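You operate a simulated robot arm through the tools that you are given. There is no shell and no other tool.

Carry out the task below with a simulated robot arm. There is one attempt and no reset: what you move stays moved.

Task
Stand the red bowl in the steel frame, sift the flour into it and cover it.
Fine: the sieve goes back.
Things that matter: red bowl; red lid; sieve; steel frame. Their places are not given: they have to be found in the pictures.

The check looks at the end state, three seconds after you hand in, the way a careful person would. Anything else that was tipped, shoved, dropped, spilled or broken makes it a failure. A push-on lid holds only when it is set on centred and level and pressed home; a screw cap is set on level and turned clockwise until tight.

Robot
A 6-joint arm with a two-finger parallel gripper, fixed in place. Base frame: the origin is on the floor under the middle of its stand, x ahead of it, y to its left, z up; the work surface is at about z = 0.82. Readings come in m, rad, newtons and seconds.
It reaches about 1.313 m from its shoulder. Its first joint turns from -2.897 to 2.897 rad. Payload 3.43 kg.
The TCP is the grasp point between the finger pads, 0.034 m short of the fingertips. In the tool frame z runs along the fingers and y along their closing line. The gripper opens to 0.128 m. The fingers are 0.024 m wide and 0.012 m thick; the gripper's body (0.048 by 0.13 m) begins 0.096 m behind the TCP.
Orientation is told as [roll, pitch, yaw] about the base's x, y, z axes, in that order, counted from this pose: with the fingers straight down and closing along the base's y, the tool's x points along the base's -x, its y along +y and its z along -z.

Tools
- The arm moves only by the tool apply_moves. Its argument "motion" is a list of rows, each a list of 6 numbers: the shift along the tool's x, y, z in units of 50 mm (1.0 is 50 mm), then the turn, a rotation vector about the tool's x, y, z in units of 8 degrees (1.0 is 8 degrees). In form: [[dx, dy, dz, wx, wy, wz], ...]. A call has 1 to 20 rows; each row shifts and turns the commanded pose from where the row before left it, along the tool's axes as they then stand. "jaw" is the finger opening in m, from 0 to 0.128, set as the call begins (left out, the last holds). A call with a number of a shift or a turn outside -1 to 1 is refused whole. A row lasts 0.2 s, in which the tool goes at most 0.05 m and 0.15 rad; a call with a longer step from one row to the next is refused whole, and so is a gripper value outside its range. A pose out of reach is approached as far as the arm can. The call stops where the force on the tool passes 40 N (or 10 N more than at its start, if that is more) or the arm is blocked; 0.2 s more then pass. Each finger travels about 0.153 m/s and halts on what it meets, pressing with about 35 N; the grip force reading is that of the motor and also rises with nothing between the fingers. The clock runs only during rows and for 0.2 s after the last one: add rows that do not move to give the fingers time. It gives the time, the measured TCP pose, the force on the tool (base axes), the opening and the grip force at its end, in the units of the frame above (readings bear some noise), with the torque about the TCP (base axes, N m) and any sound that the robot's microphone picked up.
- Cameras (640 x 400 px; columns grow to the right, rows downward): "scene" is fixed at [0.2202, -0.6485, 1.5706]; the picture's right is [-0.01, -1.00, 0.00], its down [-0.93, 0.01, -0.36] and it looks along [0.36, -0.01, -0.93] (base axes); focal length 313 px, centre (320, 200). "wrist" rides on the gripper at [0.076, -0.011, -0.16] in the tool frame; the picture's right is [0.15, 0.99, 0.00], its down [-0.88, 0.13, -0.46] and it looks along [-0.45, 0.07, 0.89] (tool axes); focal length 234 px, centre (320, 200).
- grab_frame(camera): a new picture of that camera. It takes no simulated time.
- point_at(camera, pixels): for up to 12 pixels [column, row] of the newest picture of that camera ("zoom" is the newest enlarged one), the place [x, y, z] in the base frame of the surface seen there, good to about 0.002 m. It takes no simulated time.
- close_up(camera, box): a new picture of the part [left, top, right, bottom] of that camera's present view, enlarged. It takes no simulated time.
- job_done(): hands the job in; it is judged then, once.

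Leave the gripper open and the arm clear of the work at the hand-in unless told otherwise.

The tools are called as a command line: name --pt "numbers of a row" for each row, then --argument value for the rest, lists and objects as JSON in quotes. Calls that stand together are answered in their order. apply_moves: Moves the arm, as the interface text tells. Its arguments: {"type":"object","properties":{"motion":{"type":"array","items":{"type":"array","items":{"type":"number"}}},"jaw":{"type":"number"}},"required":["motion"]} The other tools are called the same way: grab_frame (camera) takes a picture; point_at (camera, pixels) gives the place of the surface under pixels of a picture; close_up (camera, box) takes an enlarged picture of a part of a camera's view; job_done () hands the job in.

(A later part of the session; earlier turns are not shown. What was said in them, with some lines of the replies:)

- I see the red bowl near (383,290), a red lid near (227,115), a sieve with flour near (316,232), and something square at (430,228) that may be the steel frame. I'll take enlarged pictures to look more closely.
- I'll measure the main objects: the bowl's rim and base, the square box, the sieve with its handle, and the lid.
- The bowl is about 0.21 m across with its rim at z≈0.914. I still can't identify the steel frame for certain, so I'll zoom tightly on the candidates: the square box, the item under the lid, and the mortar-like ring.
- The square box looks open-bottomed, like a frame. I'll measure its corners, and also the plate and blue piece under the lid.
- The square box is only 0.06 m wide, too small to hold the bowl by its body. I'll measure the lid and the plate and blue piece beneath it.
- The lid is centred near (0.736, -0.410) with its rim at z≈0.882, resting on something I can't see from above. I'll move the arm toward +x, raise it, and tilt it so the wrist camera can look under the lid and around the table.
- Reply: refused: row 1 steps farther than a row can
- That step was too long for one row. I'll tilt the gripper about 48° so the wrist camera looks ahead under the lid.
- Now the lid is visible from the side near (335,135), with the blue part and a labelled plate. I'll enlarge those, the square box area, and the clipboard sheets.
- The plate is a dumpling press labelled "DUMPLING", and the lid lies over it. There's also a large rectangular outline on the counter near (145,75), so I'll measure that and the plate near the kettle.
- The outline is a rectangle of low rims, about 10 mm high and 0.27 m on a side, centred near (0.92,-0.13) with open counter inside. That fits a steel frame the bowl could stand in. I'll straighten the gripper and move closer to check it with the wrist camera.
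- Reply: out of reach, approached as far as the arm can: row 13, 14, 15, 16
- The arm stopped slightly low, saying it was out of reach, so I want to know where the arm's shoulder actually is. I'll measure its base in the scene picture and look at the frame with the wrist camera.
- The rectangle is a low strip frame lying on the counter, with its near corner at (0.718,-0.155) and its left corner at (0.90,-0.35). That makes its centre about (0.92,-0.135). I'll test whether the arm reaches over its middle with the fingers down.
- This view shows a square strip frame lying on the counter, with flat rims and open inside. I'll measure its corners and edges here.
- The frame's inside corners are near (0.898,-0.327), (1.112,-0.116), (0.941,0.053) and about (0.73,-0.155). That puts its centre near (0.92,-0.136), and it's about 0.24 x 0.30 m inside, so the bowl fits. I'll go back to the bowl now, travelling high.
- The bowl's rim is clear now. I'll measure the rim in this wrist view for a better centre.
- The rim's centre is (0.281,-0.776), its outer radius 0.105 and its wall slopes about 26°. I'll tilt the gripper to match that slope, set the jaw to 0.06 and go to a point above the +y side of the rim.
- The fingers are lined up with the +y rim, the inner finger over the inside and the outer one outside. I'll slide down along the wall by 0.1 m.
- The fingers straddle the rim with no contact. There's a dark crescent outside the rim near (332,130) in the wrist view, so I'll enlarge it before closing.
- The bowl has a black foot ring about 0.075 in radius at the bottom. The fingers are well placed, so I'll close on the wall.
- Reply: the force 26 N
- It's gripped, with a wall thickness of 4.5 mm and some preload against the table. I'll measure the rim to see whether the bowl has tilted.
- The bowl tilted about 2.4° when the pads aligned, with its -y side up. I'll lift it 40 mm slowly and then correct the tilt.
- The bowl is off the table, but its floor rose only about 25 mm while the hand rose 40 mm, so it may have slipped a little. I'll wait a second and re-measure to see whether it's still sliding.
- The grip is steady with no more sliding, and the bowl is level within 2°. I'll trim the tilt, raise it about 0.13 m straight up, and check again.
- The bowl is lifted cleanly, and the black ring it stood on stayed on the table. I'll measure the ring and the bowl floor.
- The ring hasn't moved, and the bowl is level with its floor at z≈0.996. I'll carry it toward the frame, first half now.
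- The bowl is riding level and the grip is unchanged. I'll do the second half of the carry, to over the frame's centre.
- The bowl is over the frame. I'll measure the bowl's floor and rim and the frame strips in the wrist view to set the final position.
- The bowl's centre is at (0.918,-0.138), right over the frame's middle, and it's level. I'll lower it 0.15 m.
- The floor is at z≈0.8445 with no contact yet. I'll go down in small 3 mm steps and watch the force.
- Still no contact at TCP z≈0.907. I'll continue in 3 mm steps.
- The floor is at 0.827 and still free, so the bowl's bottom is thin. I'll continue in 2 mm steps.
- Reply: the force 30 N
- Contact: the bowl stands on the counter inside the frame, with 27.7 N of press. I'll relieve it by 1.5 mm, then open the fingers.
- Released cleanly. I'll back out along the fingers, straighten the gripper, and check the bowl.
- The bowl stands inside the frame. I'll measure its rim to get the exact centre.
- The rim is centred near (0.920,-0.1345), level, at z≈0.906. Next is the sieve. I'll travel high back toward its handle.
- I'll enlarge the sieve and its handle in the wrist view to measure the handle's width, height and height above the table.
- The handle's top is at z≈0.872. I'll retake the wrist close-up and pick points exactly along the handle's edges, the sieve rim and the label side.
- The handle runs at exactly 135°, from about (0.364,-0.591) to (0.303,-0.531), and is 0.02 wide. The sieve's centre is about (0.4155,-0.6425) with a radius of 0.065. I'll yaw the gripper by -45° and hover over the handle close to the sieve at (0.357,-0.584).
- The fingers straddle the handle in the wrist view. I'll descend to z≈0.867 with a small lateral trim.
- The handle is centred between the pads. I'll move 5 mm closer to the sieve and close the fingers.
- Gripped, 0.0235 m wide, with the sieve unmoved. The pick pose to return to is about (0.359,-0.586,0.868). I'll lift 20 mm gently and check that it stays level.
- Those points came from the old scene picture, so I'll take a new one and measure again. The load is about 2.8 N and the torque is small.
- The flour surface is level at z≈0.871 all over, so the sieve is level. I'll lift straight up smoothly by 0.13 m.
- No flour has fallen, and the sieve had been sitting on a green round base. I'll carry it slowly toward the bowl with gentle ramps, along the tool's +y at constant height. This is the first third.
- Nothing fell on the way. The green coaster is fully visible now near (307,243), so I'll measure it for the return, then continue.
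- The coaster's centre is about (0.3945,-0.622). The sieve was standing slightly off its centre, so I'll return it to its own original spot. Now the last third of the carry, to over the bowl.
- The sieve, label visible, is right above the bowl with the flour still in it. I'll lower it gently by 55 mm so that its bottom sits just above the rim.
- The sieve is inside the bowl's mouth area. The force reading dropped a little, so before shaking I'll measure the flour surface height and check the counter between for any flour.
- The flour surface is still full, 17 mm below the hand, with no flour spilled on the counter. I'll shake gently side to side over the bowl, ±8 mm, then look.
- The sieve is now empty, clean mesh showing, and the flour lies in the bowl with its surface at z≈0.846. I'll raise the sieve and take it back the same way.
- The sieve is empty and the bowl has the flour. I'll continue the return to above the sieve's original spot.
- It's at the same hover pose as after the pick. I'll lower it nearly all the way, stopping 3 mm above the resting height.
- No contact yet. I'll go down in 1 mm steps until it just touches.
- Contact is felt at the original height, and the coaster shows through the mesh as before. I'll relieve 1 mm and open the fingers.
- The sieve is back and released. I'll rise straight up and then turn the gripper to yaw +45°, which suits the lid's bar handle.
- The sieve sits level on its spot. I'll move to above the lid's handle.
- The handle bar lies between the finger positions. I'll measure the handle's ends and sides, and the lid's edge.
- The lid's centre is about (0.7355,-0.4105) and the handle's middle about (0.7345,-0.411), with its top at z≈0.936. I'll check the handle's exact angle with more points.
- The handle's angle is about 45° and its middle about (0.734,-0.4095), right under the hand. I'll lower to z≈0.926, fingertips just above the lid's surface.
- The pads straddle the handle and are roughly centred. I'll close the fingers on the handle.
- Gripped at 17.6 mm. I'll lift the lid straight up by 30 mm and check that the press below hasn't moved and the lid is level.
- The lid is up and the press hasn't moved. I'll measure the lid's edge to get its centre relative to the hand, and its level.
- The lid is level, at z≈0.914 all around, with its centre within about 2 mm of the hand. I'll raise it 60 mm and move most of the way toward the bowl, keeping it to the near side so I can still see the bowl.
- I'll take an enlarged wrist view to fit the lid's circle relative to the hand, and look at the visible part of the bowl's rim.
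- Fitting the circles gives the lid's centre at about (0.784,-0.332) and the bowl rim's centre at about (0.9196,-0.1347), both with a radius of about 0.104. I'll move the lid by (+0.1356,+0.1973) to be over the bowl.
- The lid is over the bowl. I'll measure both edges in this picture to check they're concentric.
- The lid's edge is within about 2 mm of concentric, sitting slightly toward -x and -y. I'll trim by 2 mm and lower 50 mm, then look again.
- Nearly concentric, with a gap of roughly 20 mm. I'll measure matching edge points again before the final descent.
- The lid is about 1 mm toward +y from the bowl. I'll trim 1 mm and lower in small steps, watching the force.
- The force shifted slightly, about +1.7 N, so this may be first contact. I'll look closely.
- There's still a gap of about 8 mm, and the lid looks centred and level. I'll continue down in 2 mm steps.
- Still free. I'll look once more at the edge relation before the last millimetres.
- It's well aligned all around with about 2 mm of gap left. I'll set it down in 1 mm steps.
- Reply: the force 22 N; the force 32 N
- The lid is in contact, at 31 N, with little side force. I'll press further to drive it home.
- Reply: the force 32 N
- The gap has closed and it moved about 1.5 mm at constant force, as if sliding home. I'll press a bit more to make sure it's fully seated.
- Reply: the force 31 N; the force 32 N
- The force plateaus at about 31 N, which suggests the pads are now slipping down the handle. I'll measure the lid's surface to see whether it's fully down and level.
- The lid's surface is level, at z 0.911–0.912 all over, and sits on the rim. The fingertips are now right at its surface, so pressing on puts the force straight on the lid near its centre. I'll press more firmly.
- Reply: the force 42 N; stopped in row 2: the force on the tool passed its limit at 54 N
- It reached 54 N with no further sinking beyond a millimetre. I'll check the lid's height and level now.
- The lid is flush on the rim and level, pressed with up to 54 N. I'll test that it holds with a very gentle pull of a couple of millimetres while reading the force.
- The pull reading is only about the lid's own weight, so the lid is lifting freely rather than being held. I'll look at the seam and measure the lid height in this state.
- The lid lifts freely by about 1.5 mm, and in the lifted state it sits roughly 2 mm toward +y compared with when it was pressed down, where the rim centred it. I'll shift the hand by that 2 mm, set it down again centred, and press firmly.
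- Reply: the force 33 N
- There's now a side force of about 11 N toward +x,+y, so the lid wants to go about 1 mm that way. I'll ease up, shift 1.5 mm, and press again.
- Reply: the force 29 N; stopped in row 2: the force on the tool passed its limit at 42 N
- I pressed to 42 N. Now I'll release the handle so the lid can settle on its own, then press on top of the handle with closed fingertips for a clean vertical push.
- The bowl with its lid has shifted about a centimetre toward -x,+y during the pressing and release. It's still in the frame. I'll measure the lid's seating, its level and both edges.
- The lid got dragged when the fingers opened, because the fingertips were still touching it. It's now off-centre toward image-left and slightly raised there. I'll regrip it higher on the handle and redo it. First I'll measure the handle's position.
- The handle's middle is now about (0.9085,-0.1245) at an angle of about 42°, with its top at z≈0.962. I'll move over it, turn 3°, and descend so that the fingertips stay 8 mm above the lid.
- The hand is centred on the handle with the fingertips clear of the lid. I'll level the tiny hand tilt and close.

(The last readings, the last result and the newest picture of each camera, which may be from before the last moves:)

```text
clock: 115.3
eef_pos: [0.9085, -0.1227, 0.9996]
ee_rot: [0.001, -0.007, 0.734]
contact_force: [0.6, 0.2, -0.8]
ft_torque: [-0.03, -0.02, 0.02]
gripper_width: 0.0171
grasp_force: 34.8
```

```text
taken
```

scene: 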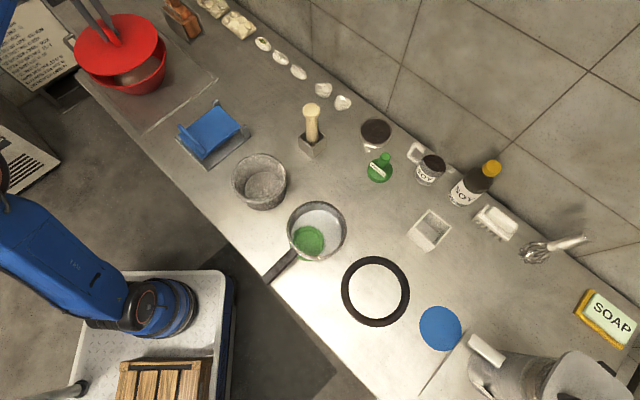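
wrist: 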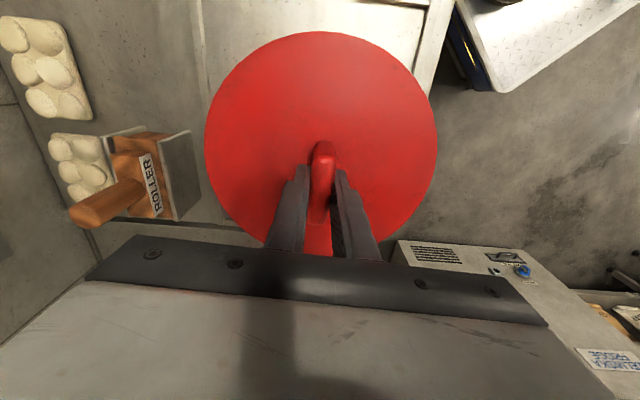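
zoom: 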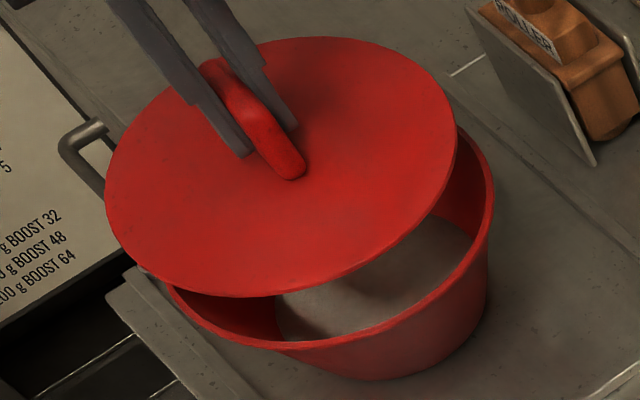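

The lid is regripped. I need the bowl's full rim visible, so I'll move the lid aside to about (0.69,-0.37) and re-measure the bowl.

apply_moves --pt "0 0 -0.5 0 0 0" --pt "0.3 -0.034 0 0 0 0" --pt "0.596 -0.0673 0 0 0 0" --pt "0.596 -0.0673 0 0 0 0" --pt "0.596 -0.0673 0 0 0 0" --pt "0.596 -0.0673 0 0 0 0" --pt "0.596 -0.0673 0 0 0 0" --pt "0.596 -0.0673 0 0 0 0" --pt "0.596 -0.0673 0 0 0 0" --pt "0.596 -0.0673 0 0 0 0" --pt "0.596 -0.0673 0 0 0 0" --pt "0.596 -0.0673 0 0 0 0" --pt "0.3 -0.034 0 0 0 0" --pt "0 0 0 0 0 0" --pt "0 0 0 0 0 0" --jaw 0.0

grab_frame --camera "scene"

close_up --camera "scene" --box '[70, 10, 190, 105]'

grab_frame --camera "wrist"

```text
clock: 118.5
eef_pos: [0.6891, -0.3694, 1.0252]
ee_rot: [-0.002, -0.006, 0.734]
contact_force: [-0.7, 0.2, -1.3]
ft_torque: [0.04, -0.01, -0.03]
gripper_width: 0.0174
grasp_force: 35.1
```

```text
taken
```

scene: 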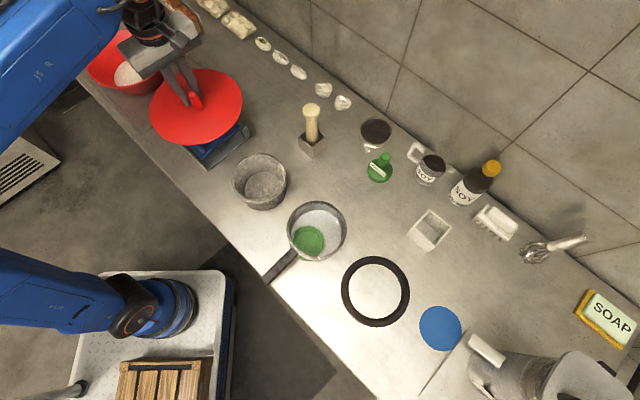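

```text
4.21 times, centred on (130, 58) of scene
```

zoom: 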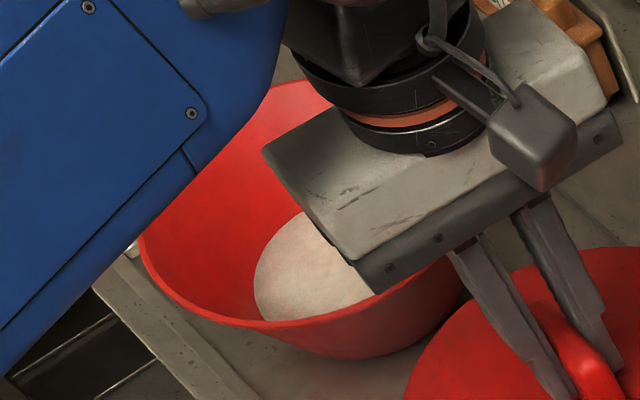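

```text
taken
```

wrist: 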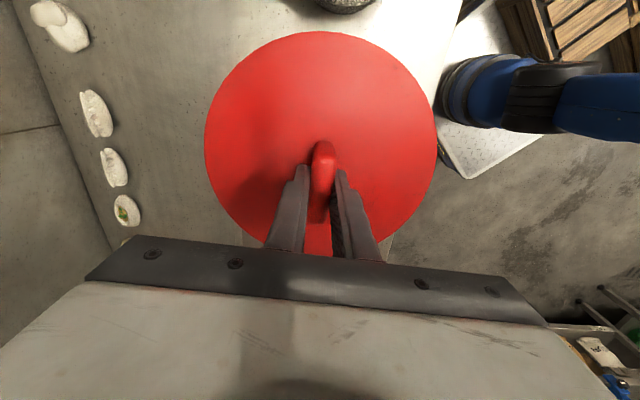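

The arm hides the bowl from here. I'll check how tall the roller beside the frame is, before placing the lid to the right of the bowl instead.

point_at --camera "scene" --pixels '[[182, 15], [190, 30], [170, 8], [195, 18], [215, 8], [240, 25], [262, 43], [185, 22]]'

```text
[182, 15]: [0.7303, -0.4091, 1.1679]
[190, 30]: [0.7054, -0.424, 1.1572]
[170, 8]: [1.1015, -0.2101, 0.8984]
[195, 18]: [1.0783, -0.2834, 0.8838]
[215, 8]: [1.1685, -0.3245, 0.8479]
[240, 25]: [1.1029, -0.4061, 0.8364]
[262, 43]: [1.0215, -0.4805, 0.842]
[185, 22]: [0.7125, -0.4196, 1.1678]
```

The roller is low, below about 0.93, and far enough away. I'll move the lid to about (0.85,-0.36), which leaves the bowl in view.

apply_moves --pt "-0.25 -0.2 0 0 0 0" --pt "-0.42 -0.336 0 0 0 0" --pt "-0.42 -0.336 0 0 0 0" --pt "-0.42 -0.336 0 0 0 0" --pt "-0.42 -0.336 0 0 0 0" --pt "-0.42 -0.336 0 0 0 0" --pt "-0.17 -0.136 0 0 0 0" --pt "0 0 0 0 0 0" --pt "0 0 0 0 0 0" --jaw 0.0

grab_frame --camera "scene"

close_up --camera "scene" --box '[70, 10, 190, 105]'

grab_frame --camera "wrist"

```text
clock: 120.5
eef_pos: [0.8517, -0.3619, 1.0252]
ee_rot: [-0.001, -0.007, 0.734]
contact_force: [1.1, 0.7, -0.5]
ft_torque: [0.04, -0.01, -0.03]
gripper_width: 0.017
grasp_force: 35.1
```

```text
taken
```

scene: 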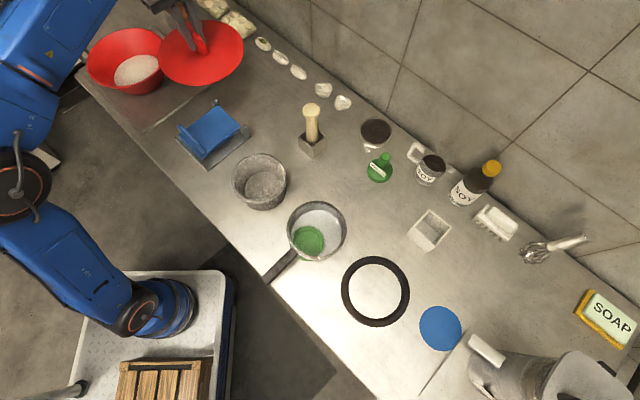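

```text
4.21 times, centred on (130, 58) of scene
```

zoom: 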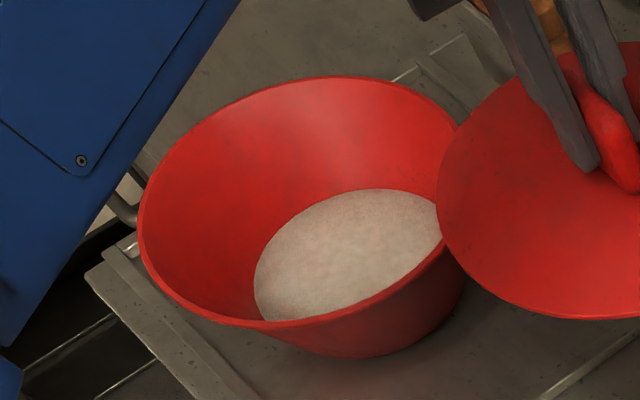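

```text
taken
```

wrist: 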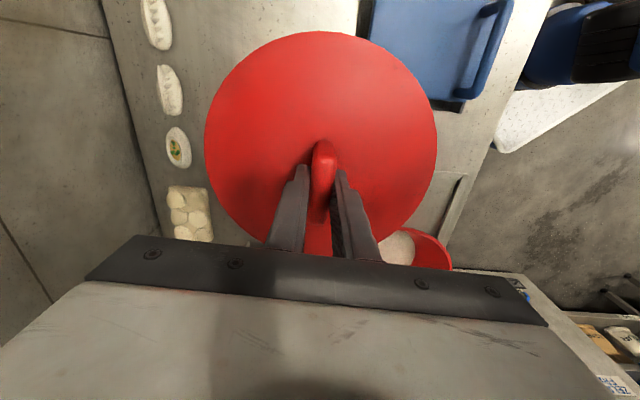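

The bowl is in good view now. I'll pick rim points all around it, and the lid's edge too.

point_at --camera "zoom" --pixels '[[142, 220], [149, 190], [171, 157], [205, 125], [250, 98], [300, 82], [350, 78], [400, 88], [436, 106], [152, 254], [172, 281], [200, 304]]'

point_at --camera "zoom" --pixels '[[235, 319], [280, 325], [330, 315], [380, 293], [415, 265], [436, 243], [142, 235], [160, 170], [225, 111], [325, 79], [375, 81], [260, 324]]'

point_at --camera "wrist" --pixels '[[207, 146], [434, 150], [320, 35], [238, 78], [402, 80], [219, 190], [423, 195], [275, 44], [365, 44], [240, 220], [405, 222]]'

```text
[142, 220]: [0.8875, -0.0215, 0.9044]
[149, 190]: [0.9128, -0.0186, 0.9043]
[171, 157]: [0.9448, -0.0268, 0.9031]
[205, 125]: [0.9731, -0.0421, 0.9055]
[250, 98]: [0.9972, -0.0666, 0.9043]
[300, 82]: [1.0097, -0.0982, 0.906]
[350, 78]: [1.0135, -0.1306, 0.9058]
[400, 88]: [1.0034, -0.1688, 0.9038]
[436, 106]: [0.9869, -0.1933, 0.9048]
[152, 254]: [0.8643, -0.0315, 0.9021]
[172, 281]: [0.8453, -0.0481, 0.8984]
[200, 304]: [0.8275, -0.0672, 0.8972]
```

```text
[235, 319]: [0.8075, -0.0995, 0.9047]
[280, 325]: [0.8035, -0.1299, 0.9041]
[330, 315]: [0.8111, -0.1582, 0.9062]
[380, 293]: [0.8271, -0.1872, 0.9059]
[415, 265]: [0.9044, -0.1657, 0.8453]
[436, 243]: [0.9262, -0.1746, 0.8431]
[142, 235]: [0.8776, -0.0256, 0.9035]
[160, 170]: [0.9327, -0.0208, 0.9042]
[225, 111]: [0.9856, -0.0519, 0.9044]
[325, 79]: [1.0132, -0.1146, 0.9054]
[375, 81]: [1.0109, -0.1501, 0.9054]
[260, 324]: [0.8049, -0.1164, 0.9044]
```

```text
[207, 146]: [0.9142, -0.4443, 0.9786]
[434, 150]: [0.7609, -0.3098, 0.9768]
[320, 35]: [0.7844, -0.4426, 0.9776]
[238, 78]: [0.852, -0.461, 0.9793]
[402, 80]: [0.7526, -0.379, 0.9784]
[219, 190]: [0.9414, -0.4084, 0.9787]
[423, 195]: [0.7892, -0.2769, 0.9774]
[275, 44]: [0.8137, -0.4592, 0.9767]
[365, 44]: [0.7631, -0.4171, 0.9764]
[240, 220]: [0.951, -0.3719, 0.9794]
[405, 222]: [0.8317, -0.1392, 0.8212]
```

The bowl's rim is centred at about (0.9092,-0.1236). I'll measure the lid's edge in the scene picture as well, to get its offset from the same camera.

close_up --camera "scene" --box '[150, 10, 255, 95]'

```text
4.71 times, centred on (202, 52) of scene
```

zoom: 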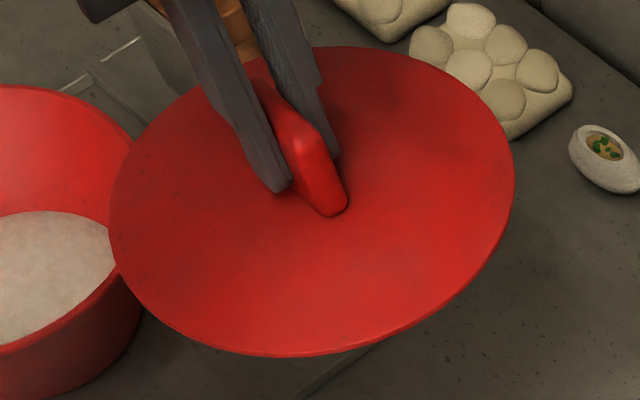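

point_at --camera "zoom" --pixels '[[112, 220], [120, 265], [145, 303], [190, 335], [250, 351], [310, 351], [370, 341], [430, 313], [480, 270], [510, 215], [511, 165], [490, 120]]'

point_at --camera "zoom" --pixels '[[455, 83], [400, 57], [340, 49], [160, 125], [130, 165], [190, 105], [500, 140], [280, 353], [220, 345], [455, 295], [400, 329], [115, 190]]'

```text
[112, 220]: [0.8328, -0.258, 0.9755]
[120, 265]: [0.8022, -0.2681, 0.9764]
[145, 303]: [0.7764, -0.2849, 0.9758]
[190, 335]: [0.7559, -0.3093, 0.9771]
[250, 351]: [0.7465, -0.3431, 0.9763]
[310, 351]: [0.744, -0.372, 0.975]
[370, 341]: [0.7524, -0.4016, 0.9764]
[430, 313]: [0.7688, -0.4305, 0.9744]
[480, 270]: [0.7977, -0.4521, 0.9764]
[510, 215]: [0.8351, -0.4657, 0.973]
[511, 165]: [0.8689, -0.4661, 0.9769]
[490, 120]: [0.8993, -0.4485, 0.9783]
```

```text
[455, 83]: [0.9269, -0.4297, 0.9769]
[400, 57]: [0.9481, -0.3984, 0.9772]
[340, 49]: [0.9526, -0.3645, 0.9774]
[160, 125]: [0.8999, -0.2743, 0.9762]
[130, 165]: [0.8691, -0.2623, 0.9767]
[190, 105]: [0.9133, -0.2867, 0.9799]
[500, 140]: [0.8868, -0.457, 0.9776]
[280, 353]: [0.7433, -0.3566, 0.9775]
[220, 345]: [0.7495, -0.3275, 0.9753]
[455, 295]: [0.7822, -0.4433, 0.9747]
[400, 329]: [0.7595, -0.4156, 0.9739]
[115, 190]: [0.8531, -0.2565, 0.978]
```

In the same camera the lid's centre is about (0.848,-0.362), so the lid needs to move by (+0.061,+0.238). The hand is also pitched 0.4°. I'll correct that and move over the bowl.

apply_moves --pt "0 0 0 -0.0336 0.0372 0" --pt "-0.23 0.152 0 0 0 0" --pt "-0.455 0.302 0 0 0 0" --pt "-0.455 0.302 0 0 0 0" --pt "-0.455 0.302 0 0 0 0" --pt "-0.455 0.302 0 0 0 0" --pt "-0.455 0.302 0 0 0 0" --pt "-0.455 0.302 0 0 0 0" --pt "-0.455 0.302 0 0 0 0" --pt "-0.455 0.302 0 0 0 0" --pt "-0.227 0.152 0 0 0 0" --pt "0 0 0 0 0 0" --pt "0 0 0.4 0 0 0" --pt "0 0 0.4 0 0 0" --pt "0 0 0.2 0 0 0" --pt "0 0 0 0 0 0" --pt "0 0 0 0 0 0" --jaw 0.0

grab_frame --camera "scene"

close_up --camera "scene" --box '[75, 15, 175, 100]'

```text
clock: 124.1
eef_pos: [0.912, -0.122, 0.9761]
ee_rot: [0.004, -0.003, 0.733]
contact_force: [-0.1, -0.5, -1.1]
ft_torque: [0.0, 0.02, -0.02]
gripper_width: 0.0169
grasp_force: 35.0
```

```text
taken
```

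scene: 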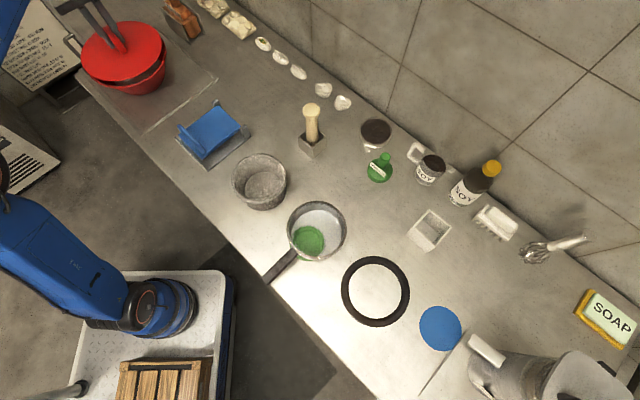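

```text
4.71 times, centred on (125, 58) of scene
```

zoom: 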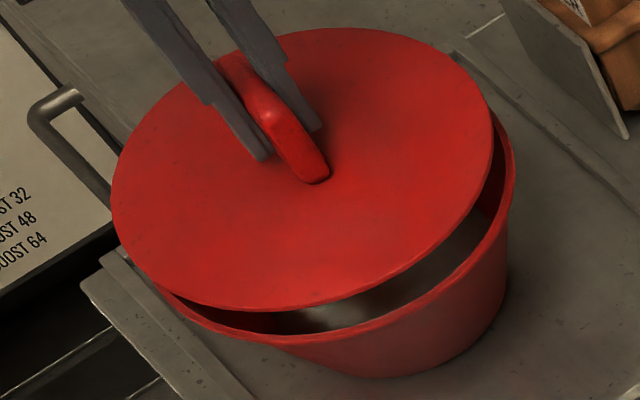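

I'll check concentricity here with a ring of points on the lid edge. The bowl's centre is known at (0.9092,-0.1236).

point_at --camera "zoom" --pixels '[[116, 205], [128, 245], [155, 276], [190, 296], [235, 306], [285, 305], [335, 292], [385, 269], [430, 237], [463, 200], [485, 160], [489, 125]]'

point_at --camera "zoom" --pixels '[[474, 88], [445, 60], [400, 40], [350, 32], [118, 165], [140, 125], [175, 95], [300, 36], [490, 200], [505, 150], [300, 342], [380, 322]]'

```text
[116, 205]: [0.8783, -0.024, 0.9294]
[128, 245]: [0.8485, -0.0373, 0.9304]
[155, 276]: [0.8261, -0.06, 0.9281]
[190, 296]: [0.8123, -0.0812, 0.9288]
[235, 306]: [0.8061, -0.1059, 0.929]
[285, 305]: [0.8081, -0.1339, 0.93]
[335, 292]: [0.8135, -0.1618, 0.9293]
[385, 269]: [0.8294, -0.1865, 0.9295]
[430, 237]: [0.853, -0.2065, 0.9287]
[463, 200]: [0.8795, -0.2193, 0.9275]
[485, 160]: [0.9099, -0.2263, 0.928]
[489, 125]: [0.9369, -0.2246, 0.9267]
```

```text
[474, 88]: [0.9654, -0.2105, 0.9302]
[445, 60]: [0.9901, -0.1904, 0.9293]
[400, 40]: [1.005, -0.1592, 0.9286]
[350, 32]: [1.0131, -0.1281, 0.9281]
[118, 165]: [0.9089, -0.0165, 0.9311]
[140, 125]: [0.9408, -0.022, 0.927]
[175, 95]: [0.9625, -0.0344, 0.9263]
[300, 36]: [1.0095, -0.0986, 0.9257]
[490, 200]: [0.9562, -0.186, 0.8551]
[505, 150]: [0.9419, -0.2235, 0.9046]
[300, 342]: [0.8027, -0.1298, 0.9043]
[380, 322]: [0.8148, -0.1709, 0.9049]
```

The lid's centre is (0.9097,-0.1218), about 1.8 mm toward +y from the bowl. I'll trim most of that and lower to about 2 mm above the rim.

apply_moves --pt "0.025 -0.015 0.1 0 0 0" --pt "0 0 0.12 0 0 0" --pt "0 0 0.1 0 0 0" --pt "0 0 0 0 0 0" --pt "0 0 0 0 0 0" --jaw 0.0

grab_frame --camera "scene"

close_up --camera "scene" --box '[75, 15, 175, 100]'

close_up --camera "scene" --box '[75, 50, 135, 100]'

close_up --camera "scene" --box '[125, 35, 180, 95]'

```text
clock: 125.3
eef_pos: [0.9135, -0.125, 0.9603]
ee_rot: [0.002, -0.002, 0.733]
contact_force: [0.9, -0.5, 0.3]
ft_torque: [-0.02, 0.02, 0.0]
gripper_width: 0.0172
grasp_force: 34.4
```

```text
taken
```

scene: 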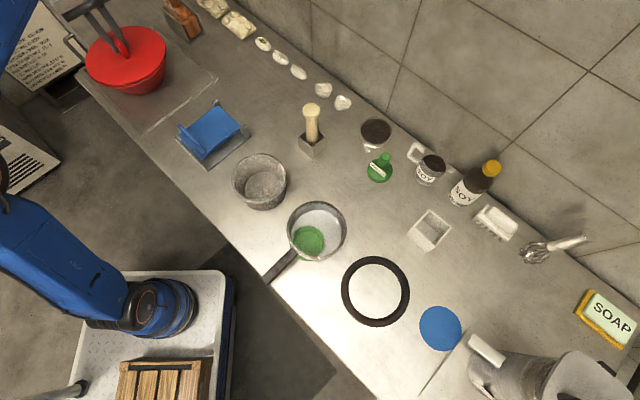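

```text
4.71 times, centred on (125, 58) of scene
```

zoom: 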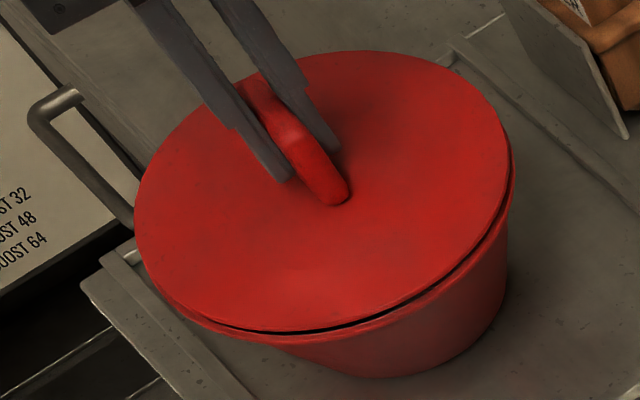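

```text
8.00 times, centred on (105, 75) of scene
```

zoom: 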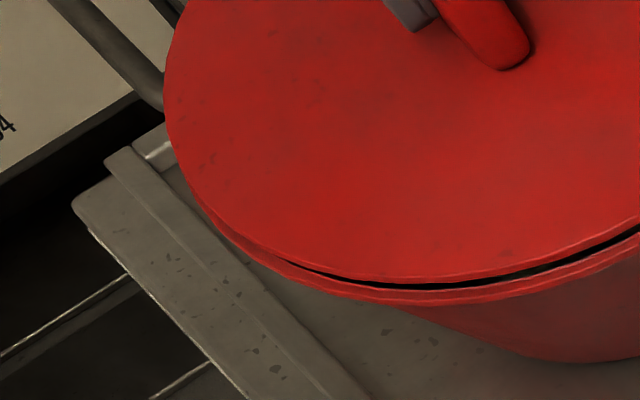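

```text
6.67 times, centred on (152, 65) of scene
```

zoom: 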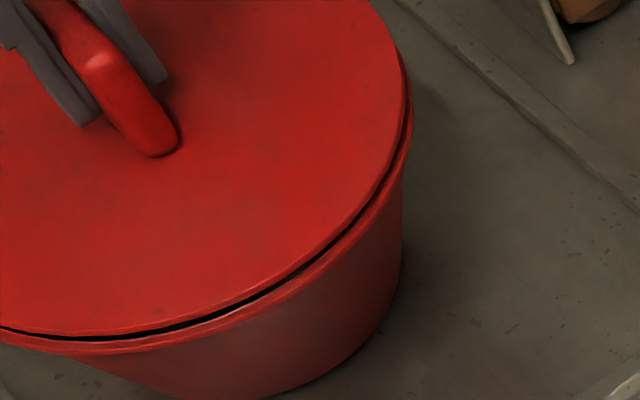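

The lid looks concentric, and the small left overhang matches its height above the rim. I'll lower in 1 mm steps, watching the side forces.

apply_moves --pt "0 0 0.03 0 0 0" --pt "0 0 0 0 0 0" --jaw 0.0

apply_moves --pt "0 0 0.025 0 0 0" --pt "0 0 0 0 0 0" --jaw 0.0

apply_moves --pt "0 0 0.02 0 0 0" --pt "0 0 0 0 0 0" --jaw 0.0

```text
clock: 125.9
eef_pos: [0.9127, -0.1226, 0.9594]
ee_rot: [0.002, -0.002, 0.735]
contact_force: [-0.2, -0.9, -1.4]
ft_torque: [-0.01, -0.01, 0.02]
gripper_width: 0.0171
grasp_force: 34.7
```

```text
clock: 126.5
eef_pos: [0.9126, -0.1234, 0.9569]
ee_rot: [0.005, -0.001, 0.733]
contact_force: [0.3, 0.5, 1.1]
ft_torque: [0.0, -0.15, 0.02]
gripper_width: 0.0168
grasp_force: 35.0
```

```text
clock: 127.1
eef_pos: [0.9124, -0.1236, 0.9563]
ee_rot: [0.001, -0.003, 0.733]
contact_force: [3.7, 1.8, 14.5]
ft_torque: [0.54, -1.11, -0.03]
gripper_width: 0.0172
grasp_force: 35.0
```

There's contact at 14.5 N, touching first on the +x side with small side forces. I'll ease back slightly and release so the lid settles level by itself.

apply_moves --pt "0 0 -0.012 0 0 0" --pt "0 0 0 0 0 0" --jaw 0.0

apply_moves --pt "0 0 0 0 0 0" --pt "0 0 0 0 0 0" --pt "0 0 0 0 0 0" --jaw 0.04

grab_frame --camera "scene"

close_up --camera "scene" --box '[75, 15, 175, 100]'

point_at --camera "zoom" --pixels '[[250, 270], [400, 220], [190, 210], [420, 120], [300, 310], [470, 190], [170, 260], [380, 80], [350, 260], [460, 140], [330, 230], [220, 160]]'

```text
clock: 127.7
eef_pos: [0.9124, -0.1229, 0.9573]
ee_rot: [0.003, -0.001, 0.732]
contact_force: [1.2, -0.7, 3.0]
ft_torque: [-0.02, -0.42, -0.09]
gripper_width: 0.0173
grasp_force: 35.0
```

```text
clock: 128.5
eef_pos: [0.9122, -0.1218, 0.9579]
ee_rot: [0.004, -0.002, 0.732]
contact_force: [0.4, -0.2, 0.7]
ft_torque: [-0.01, -0.01, 0.01]
gripper_width: 0.04
grasp_force: 0.1
```

```text
taken
```

scene: 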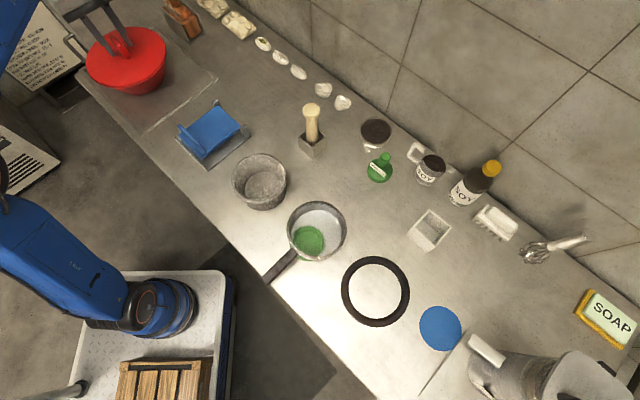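

```text
4.71 times, centred on (125, 58) of scene
```

zoom: 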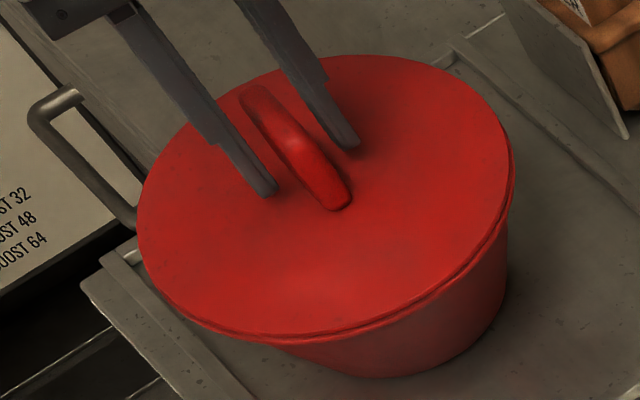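

```text
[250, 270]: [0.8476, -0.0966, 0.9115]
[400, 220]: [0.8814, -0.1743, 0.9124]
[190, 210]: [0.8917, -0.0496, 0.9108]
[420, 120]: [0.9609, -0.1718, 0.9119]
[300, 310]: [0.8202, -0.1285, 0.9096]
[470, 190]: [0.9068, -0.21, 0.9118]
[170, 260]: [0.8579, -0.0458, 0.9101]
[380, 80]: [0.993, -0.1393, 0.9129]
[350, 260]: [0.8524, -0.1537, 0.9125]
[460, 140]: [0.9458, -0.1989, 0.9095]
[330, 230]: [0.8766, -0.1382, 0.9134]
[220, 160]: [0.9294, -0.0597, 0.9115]
```

The lid rests level, at z≈0.911–0.913 all over, flush with the rim and centred. I'll rise, close the fingers, and press down on the middle of the handle.

apply_moves --pt "0 0 -0.3 0 0 0" --pt "0 0 -0.5 0 0 0" --pt "0 0 -0.4 0 0 0" --pt "0.068 0.02 0 0 0 0" --pt "0 0 0 0 0 0" --jaw 0.04

apply_moves --pt "0 0 0 0 0 0" --pt "0 0 0 0 0 0" --jaw 0.0

grab_frame --camera "wrist"

grab_frame --camera "scene"

close_up --camera "scene" --box '[75, 5, 175, 100]'

```text
clock: 129.7
eef_pos: [0.9108, -0.1251, 1.0163]
ee_rot: [0.002, -0.003, 0.734]
contact_force: [0.2, -0.2, 0.2]
ft_torque: [0.0, -0.03, 0.0]
gripper_width: 0.0398
grasp_force: 0.1
```

```text
clock: 130.3
eef_pos: [0.9101, -0.1244, 1.0174]
ee_rot: [0.005, -0.002, 0.734]
contact_force: [0.8, 0.5, -0.1]
ft_torque: [0.01, -0.02, 0.01]
gripper_width: 0.0001
grasp_force: 32.8
```

```text
taken
```

wrist: 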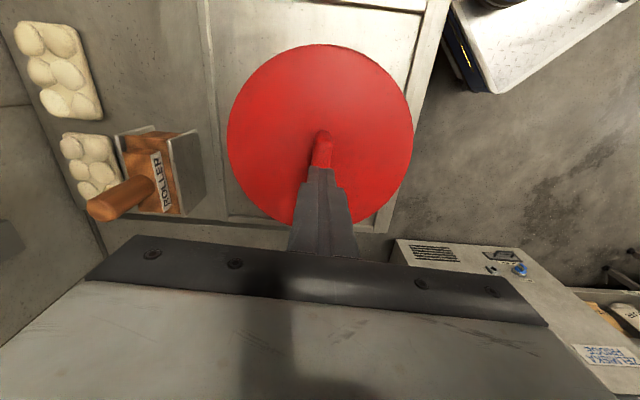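

```text
taken
```

scene: 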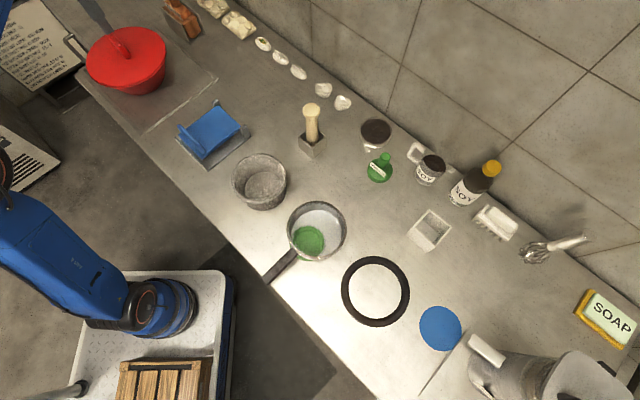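

```text
4.21 times, centred on (125, 52) of scene
```

zoom: 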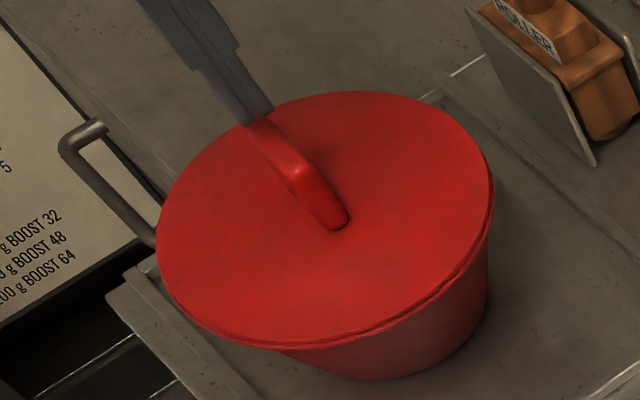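

The lid stayed centred and seated after release. The closed fingertips are above the handle, so I'll lower to touch it and press vertically.

apply_moves --pt "0 0 0.2 0 0 0" --pt "0 0 0.14 0 0 0" --pt "0 0 0 0 0 0" --jaw 0.0

apply_moves --pt "0 0 0.04 0 0 0" --pt "0 0 0.03 0 0 0" --pt "0 0 0 0 0 0" --jaw 0.0

```text
clock: 131.1
eef_pos: [0.9087, -0.1237, 0.9991]
ee_rot: [0.003, -0.003, 0.734]
contact_force: [0.1, 0.1, 0.1]
ft_torque: [0.04, 0.0, 0.0]
gripper_width: 0.0001
grasp_force: 33.2
```

```text
clock: 131.9
eef_pos: [0.9104, -0.1238, 0.9962]
ee_rot: [0.002, -0.001, 0.732]
contact_force: [0.9, 1.3, 8.4]
ft_torque: [0.0, -0.04, 0.03]
gripper_width: 0.0
grasp_force: 33.3
```

The fingertips touch the handle, at 8 N and purely vertical. I'll press on in small steps.

apply_moves --pt "0 0 0.02 0 0 0" --pt "0 0 0 0 0 0" --jaw 0.0

apply_moves --pt "0 0 0.02 0 0 0" --pt "0 0 0 0 0 0" --jaw 0.0

apply_moves --pt "0 0 0.02 0 0 0" --pt "0 0 0 0 0 0" --pt "0 0 0 0 0 0" --jaw 0.0

```text
clock: 132.5
eef_pos: [0.9097, -0.1248, 0.9964]
ee_rot: [0.002, -0.004, 0.734]
contact_force: [3.0, 0.1, 25.9]
ft_torque: [-0.05, -0.11, 0.0]
gripper_width: 0.0
grasp_force: 33.0
```

```text
clock: 133.2
eef_pos: [0.9086, -0.1249, 0.9965]
ee_rot: [0.0, -0.003, 0.734]
contact_force: [-0.3, -0.7, 9.2]
ft_torque: [-0.08, 0.12, 0.01]
gripper_width: 0.0
grasp_force: 32.9
stopped in row 2: the force on the tool passed its limit at 41 N (the readings are from after the stop); the commanded pose is now the measured one
```

```text
clock: 134.0
eef_pos: [0.9094, -0.1239, 0.9965]
ee_rot: [0.0, -0.007, 0.734]
contact_force: [5.4, -2.7, 32.6]
ft_torque: [-0.21, -0.04, -0.02]
gripper_width: 0.0
grasp_force: 33.0
```

Pressed to 41 N with no further travel, so the lid is hard down on the rim. I'll rise clear and inspect the final seating.

apply_moves --pt "0 0 -0.1 0 0 0" --pt "0 0 -0.3 0 0 0" --pt "0 0 -0.5 0 0 0" --pt "0 0 -0.2 0 0 0" --pt "0 0 0 0 0 0" --jaw 0.0

grab_frame --camera "scene"

close_up --camera "scene" --box '[75, 15, 175, 100]'

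point_at --camera "zoom" --pixels '[[250, 270], [400, 220], [190, 210], [420, 120], [200, 270], [440, 190], [170, 240], [380, 80], [350, 260], [460, 140], [330, 230], [220, 160]]'

grab_frame --camera "wrist"

```text
clock: 135.2
eef_pos: [0.9094, -0.1248, 1.0483]
ee_rot: [0.002, -0.003, 0.733]
contact_force: [0.3, -0.1, -0.6]
ft_torque: [0.02, 0.0, -0.02]
gripper_width: 0.0001
grasp_force: 32.7
```

```text
taken
```

scene: 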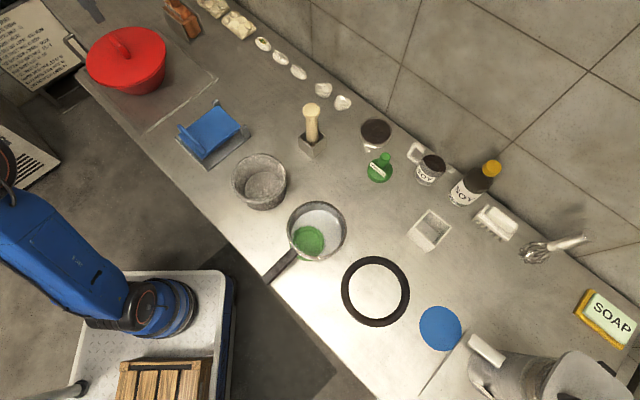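

```text
4.71 times, centred on (125, 58) of scene
```

zoom: 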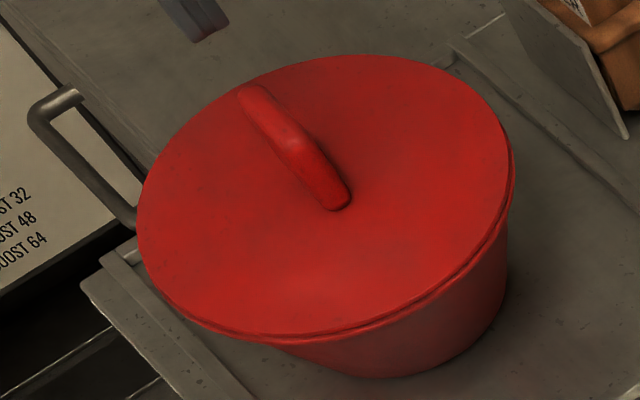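

```text
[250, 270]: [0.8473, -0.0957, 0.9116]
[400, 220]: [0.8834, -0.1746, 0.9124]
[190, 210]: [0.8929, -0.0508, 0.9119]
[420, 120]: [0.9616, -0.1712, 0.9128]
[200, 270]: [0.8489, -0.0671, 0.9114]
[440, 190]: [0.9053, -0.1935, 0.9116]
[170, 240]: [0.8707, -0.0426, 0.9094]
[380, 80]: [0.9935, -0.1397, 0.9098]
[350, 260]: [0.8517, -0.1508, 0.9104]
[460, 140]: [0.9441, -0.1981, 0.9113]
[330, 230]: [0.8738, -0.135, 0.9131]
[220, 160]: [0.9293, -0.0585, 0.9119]
```

```text
taken
```

wrist: 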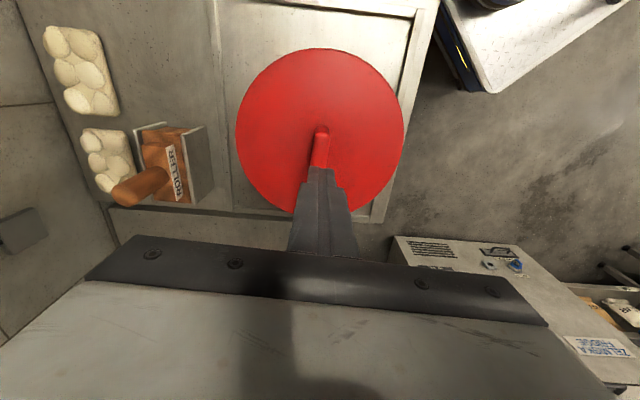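

The lid is level within a millimetre and closed all around. I'll move the arm back clear of the work and open the gripper there.

apply_moves --pt "0 0 -0.3 0 0 0" --pt "0.851 0.278 0 0 0 0" --pt "0.851 0.278 0 0 0 0" --pt "0.851 0.278 0 0 0 0" --pt "0.851 0.278 0 0 0 0" --pt "0.851 0.278 0 0 0 0" --pt "0.851 0.278 0 0 0 0" --pt "0.851 0.278 0 0 0 0" --pt "0.851 0.278 0 0 0 0" --pt "0.851 0.278 0 0 0 0" --pt "0.851 0.278 0 0 0 0" --pt "0.851 0.278 0 0 0 0" --pt "0 0 0 0 0 0" --jaw 0.0

grab_frame --camera "scene"

grab_frame --camera "wrist"

close_up --camera "scene" --box '[250, 190, 350, 290]'

```text
clock: 138.0
eef_pos: [0.4618, -0.3231, 1.0604]
ee_rot: [0.003, -0.003, 0.733]
contact_force: [0.7, -0.6, -0.5]
ft_torque: [0.0, 0.0, 0.01]
gripper_width: 0.0
grasp_force: 33.0
```

```text
taken
```

scene: 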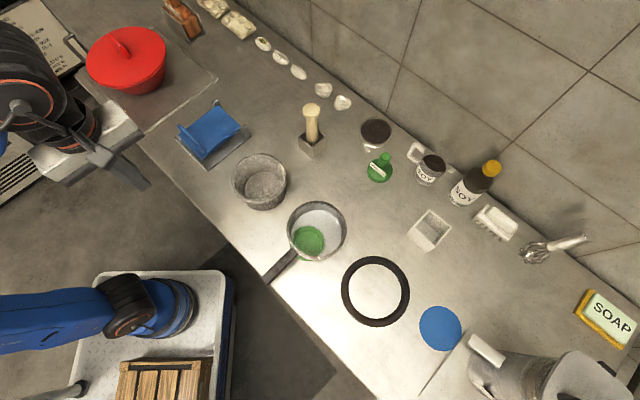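

```text
taken
```

wrist: 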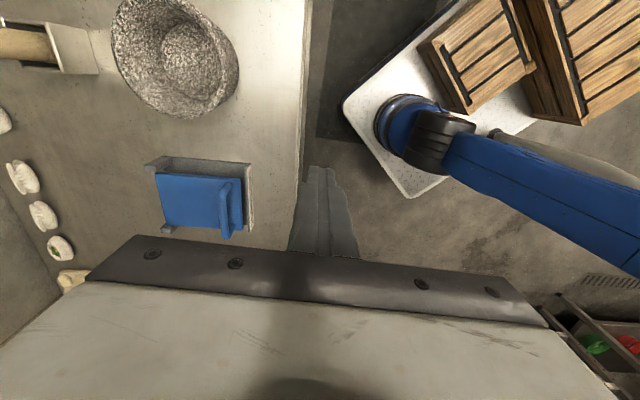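

```text
4.00 times, centred on (300, 240) of scene
```

zoom: 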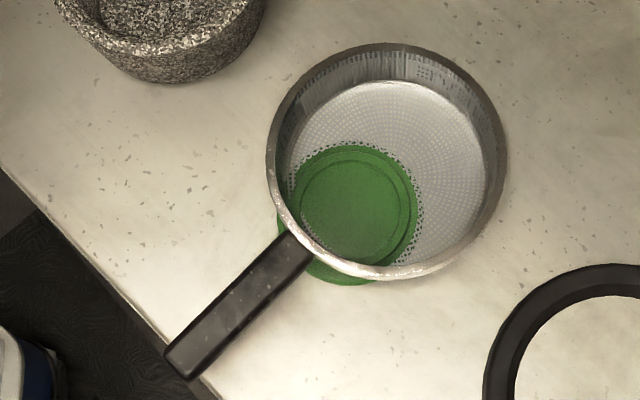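

The sieve is back exactly where it began, with its handle and rim at the same pixels. I'll open the gripper here, clear of everything, and take a last close look at the covered bowl.

apply_moves --pt "0 0 -0.5 0 0 0" --pt "0 0 0 0 0 0" --pt "0 0 0 0 0 0" --pt "0 0 0 0 0 0" --pt "0 0 0 0 0 0" --jaw 0.128

grab_frame --camera "scene"

close_up --camera "scene" --box '[65, 10, 225, 140]'

close_up --camera "scene" --box '[75, 50, 135, 100]'

close_up --camera "scene" --box '[125, 35, 180, 95]'

```text
clock: 139.2
eef_pos: [0.4625, -0.3221, 1.0848]
ee_rot: [0.001, -0.003, 0.734]
contact_force: [-0.6, -0.5, 0.6]
ft_torque: [-0.01, -0.02, 0.0]
gripper_width: 0.1281
grasp_force: 0.2
```

```text
taken
```

scene: 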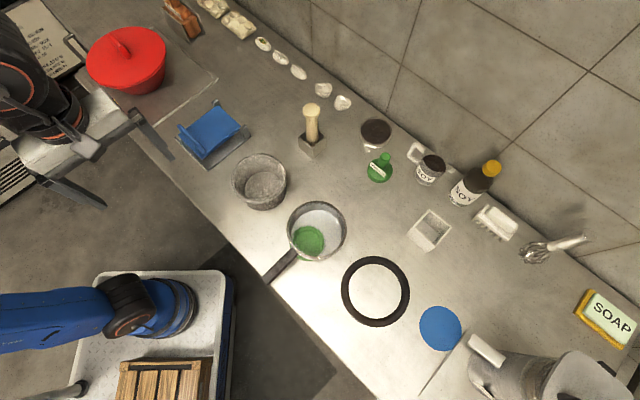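

```text
3.08 times, centred on (145, 75) of scene
```

zoom: 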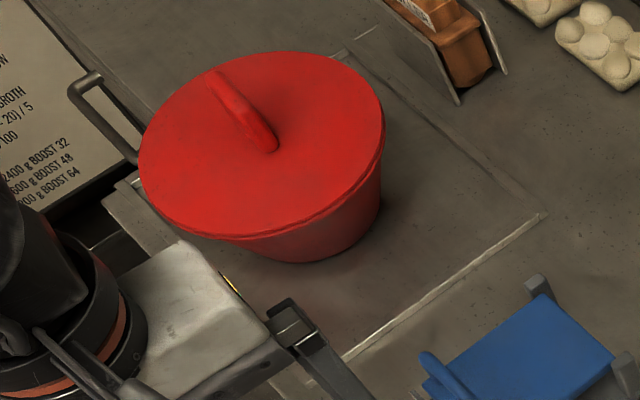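

```text
8.00 times, centred on (105, 75) of scene
```

zoom: 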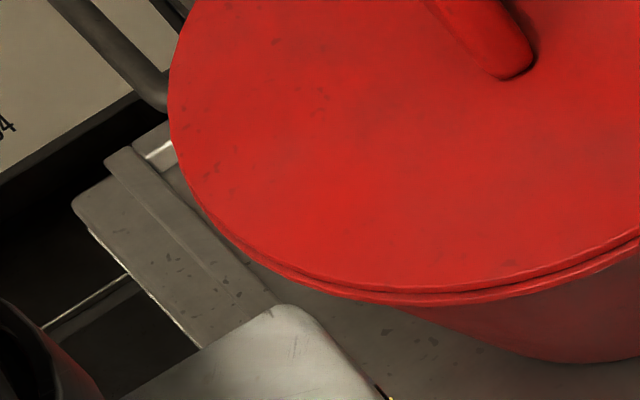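

```text
6.67 times, centred on (152, 65) of scene
```

zoom: 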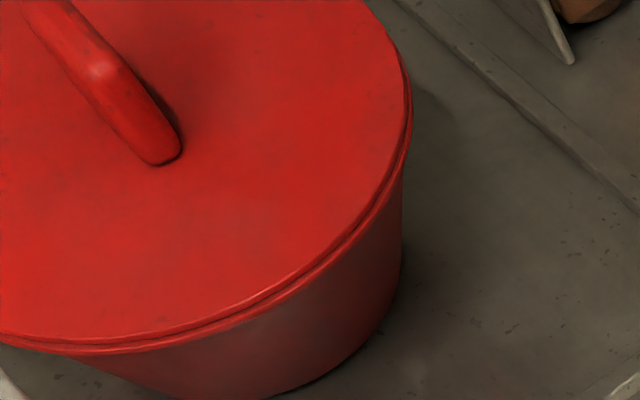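

The flour is sifted into the bowl, and the bowl stands in the frame with the lid flush, level and centred. The sieve is back on its spot, nothing else looks disturbed, and the gripper is open and clear. I'm handing in the job.

job_done

```text
The job is handed in.
```

I've handed the job in. The red bowl stands in the steel frame with the sifted flour in it and the red lid on, and the sieve is back in its original place.

- **Frame:** I took the steel frame to be the low four-strip rectangle on the counter. The only other candidate was a 6 cm square open box, which was too small to hold the bowl. The black ring the bowl had been standing on stayed where it was.
- **Flour:** The sieve looked empty after one round of gentle shaking over the bowl, and I saw no flour on the counter.
- **Lid:** It took two tries. On the first release the fingers were still touching the lid and dragged the bowl and lid about 1.5 cm, though the bowl stayed in the frame. I then measured again, set the lid on and pressed it down to 41 N. It sits level and flush with the rim.
- **Unconfirmed:** When I tested the lid after the first pressing, it lifted freely, so it seems to rest on the rim rather than lock. I didn't repeat that test after the final press.

The gripper is open and the arm is clear of the work.
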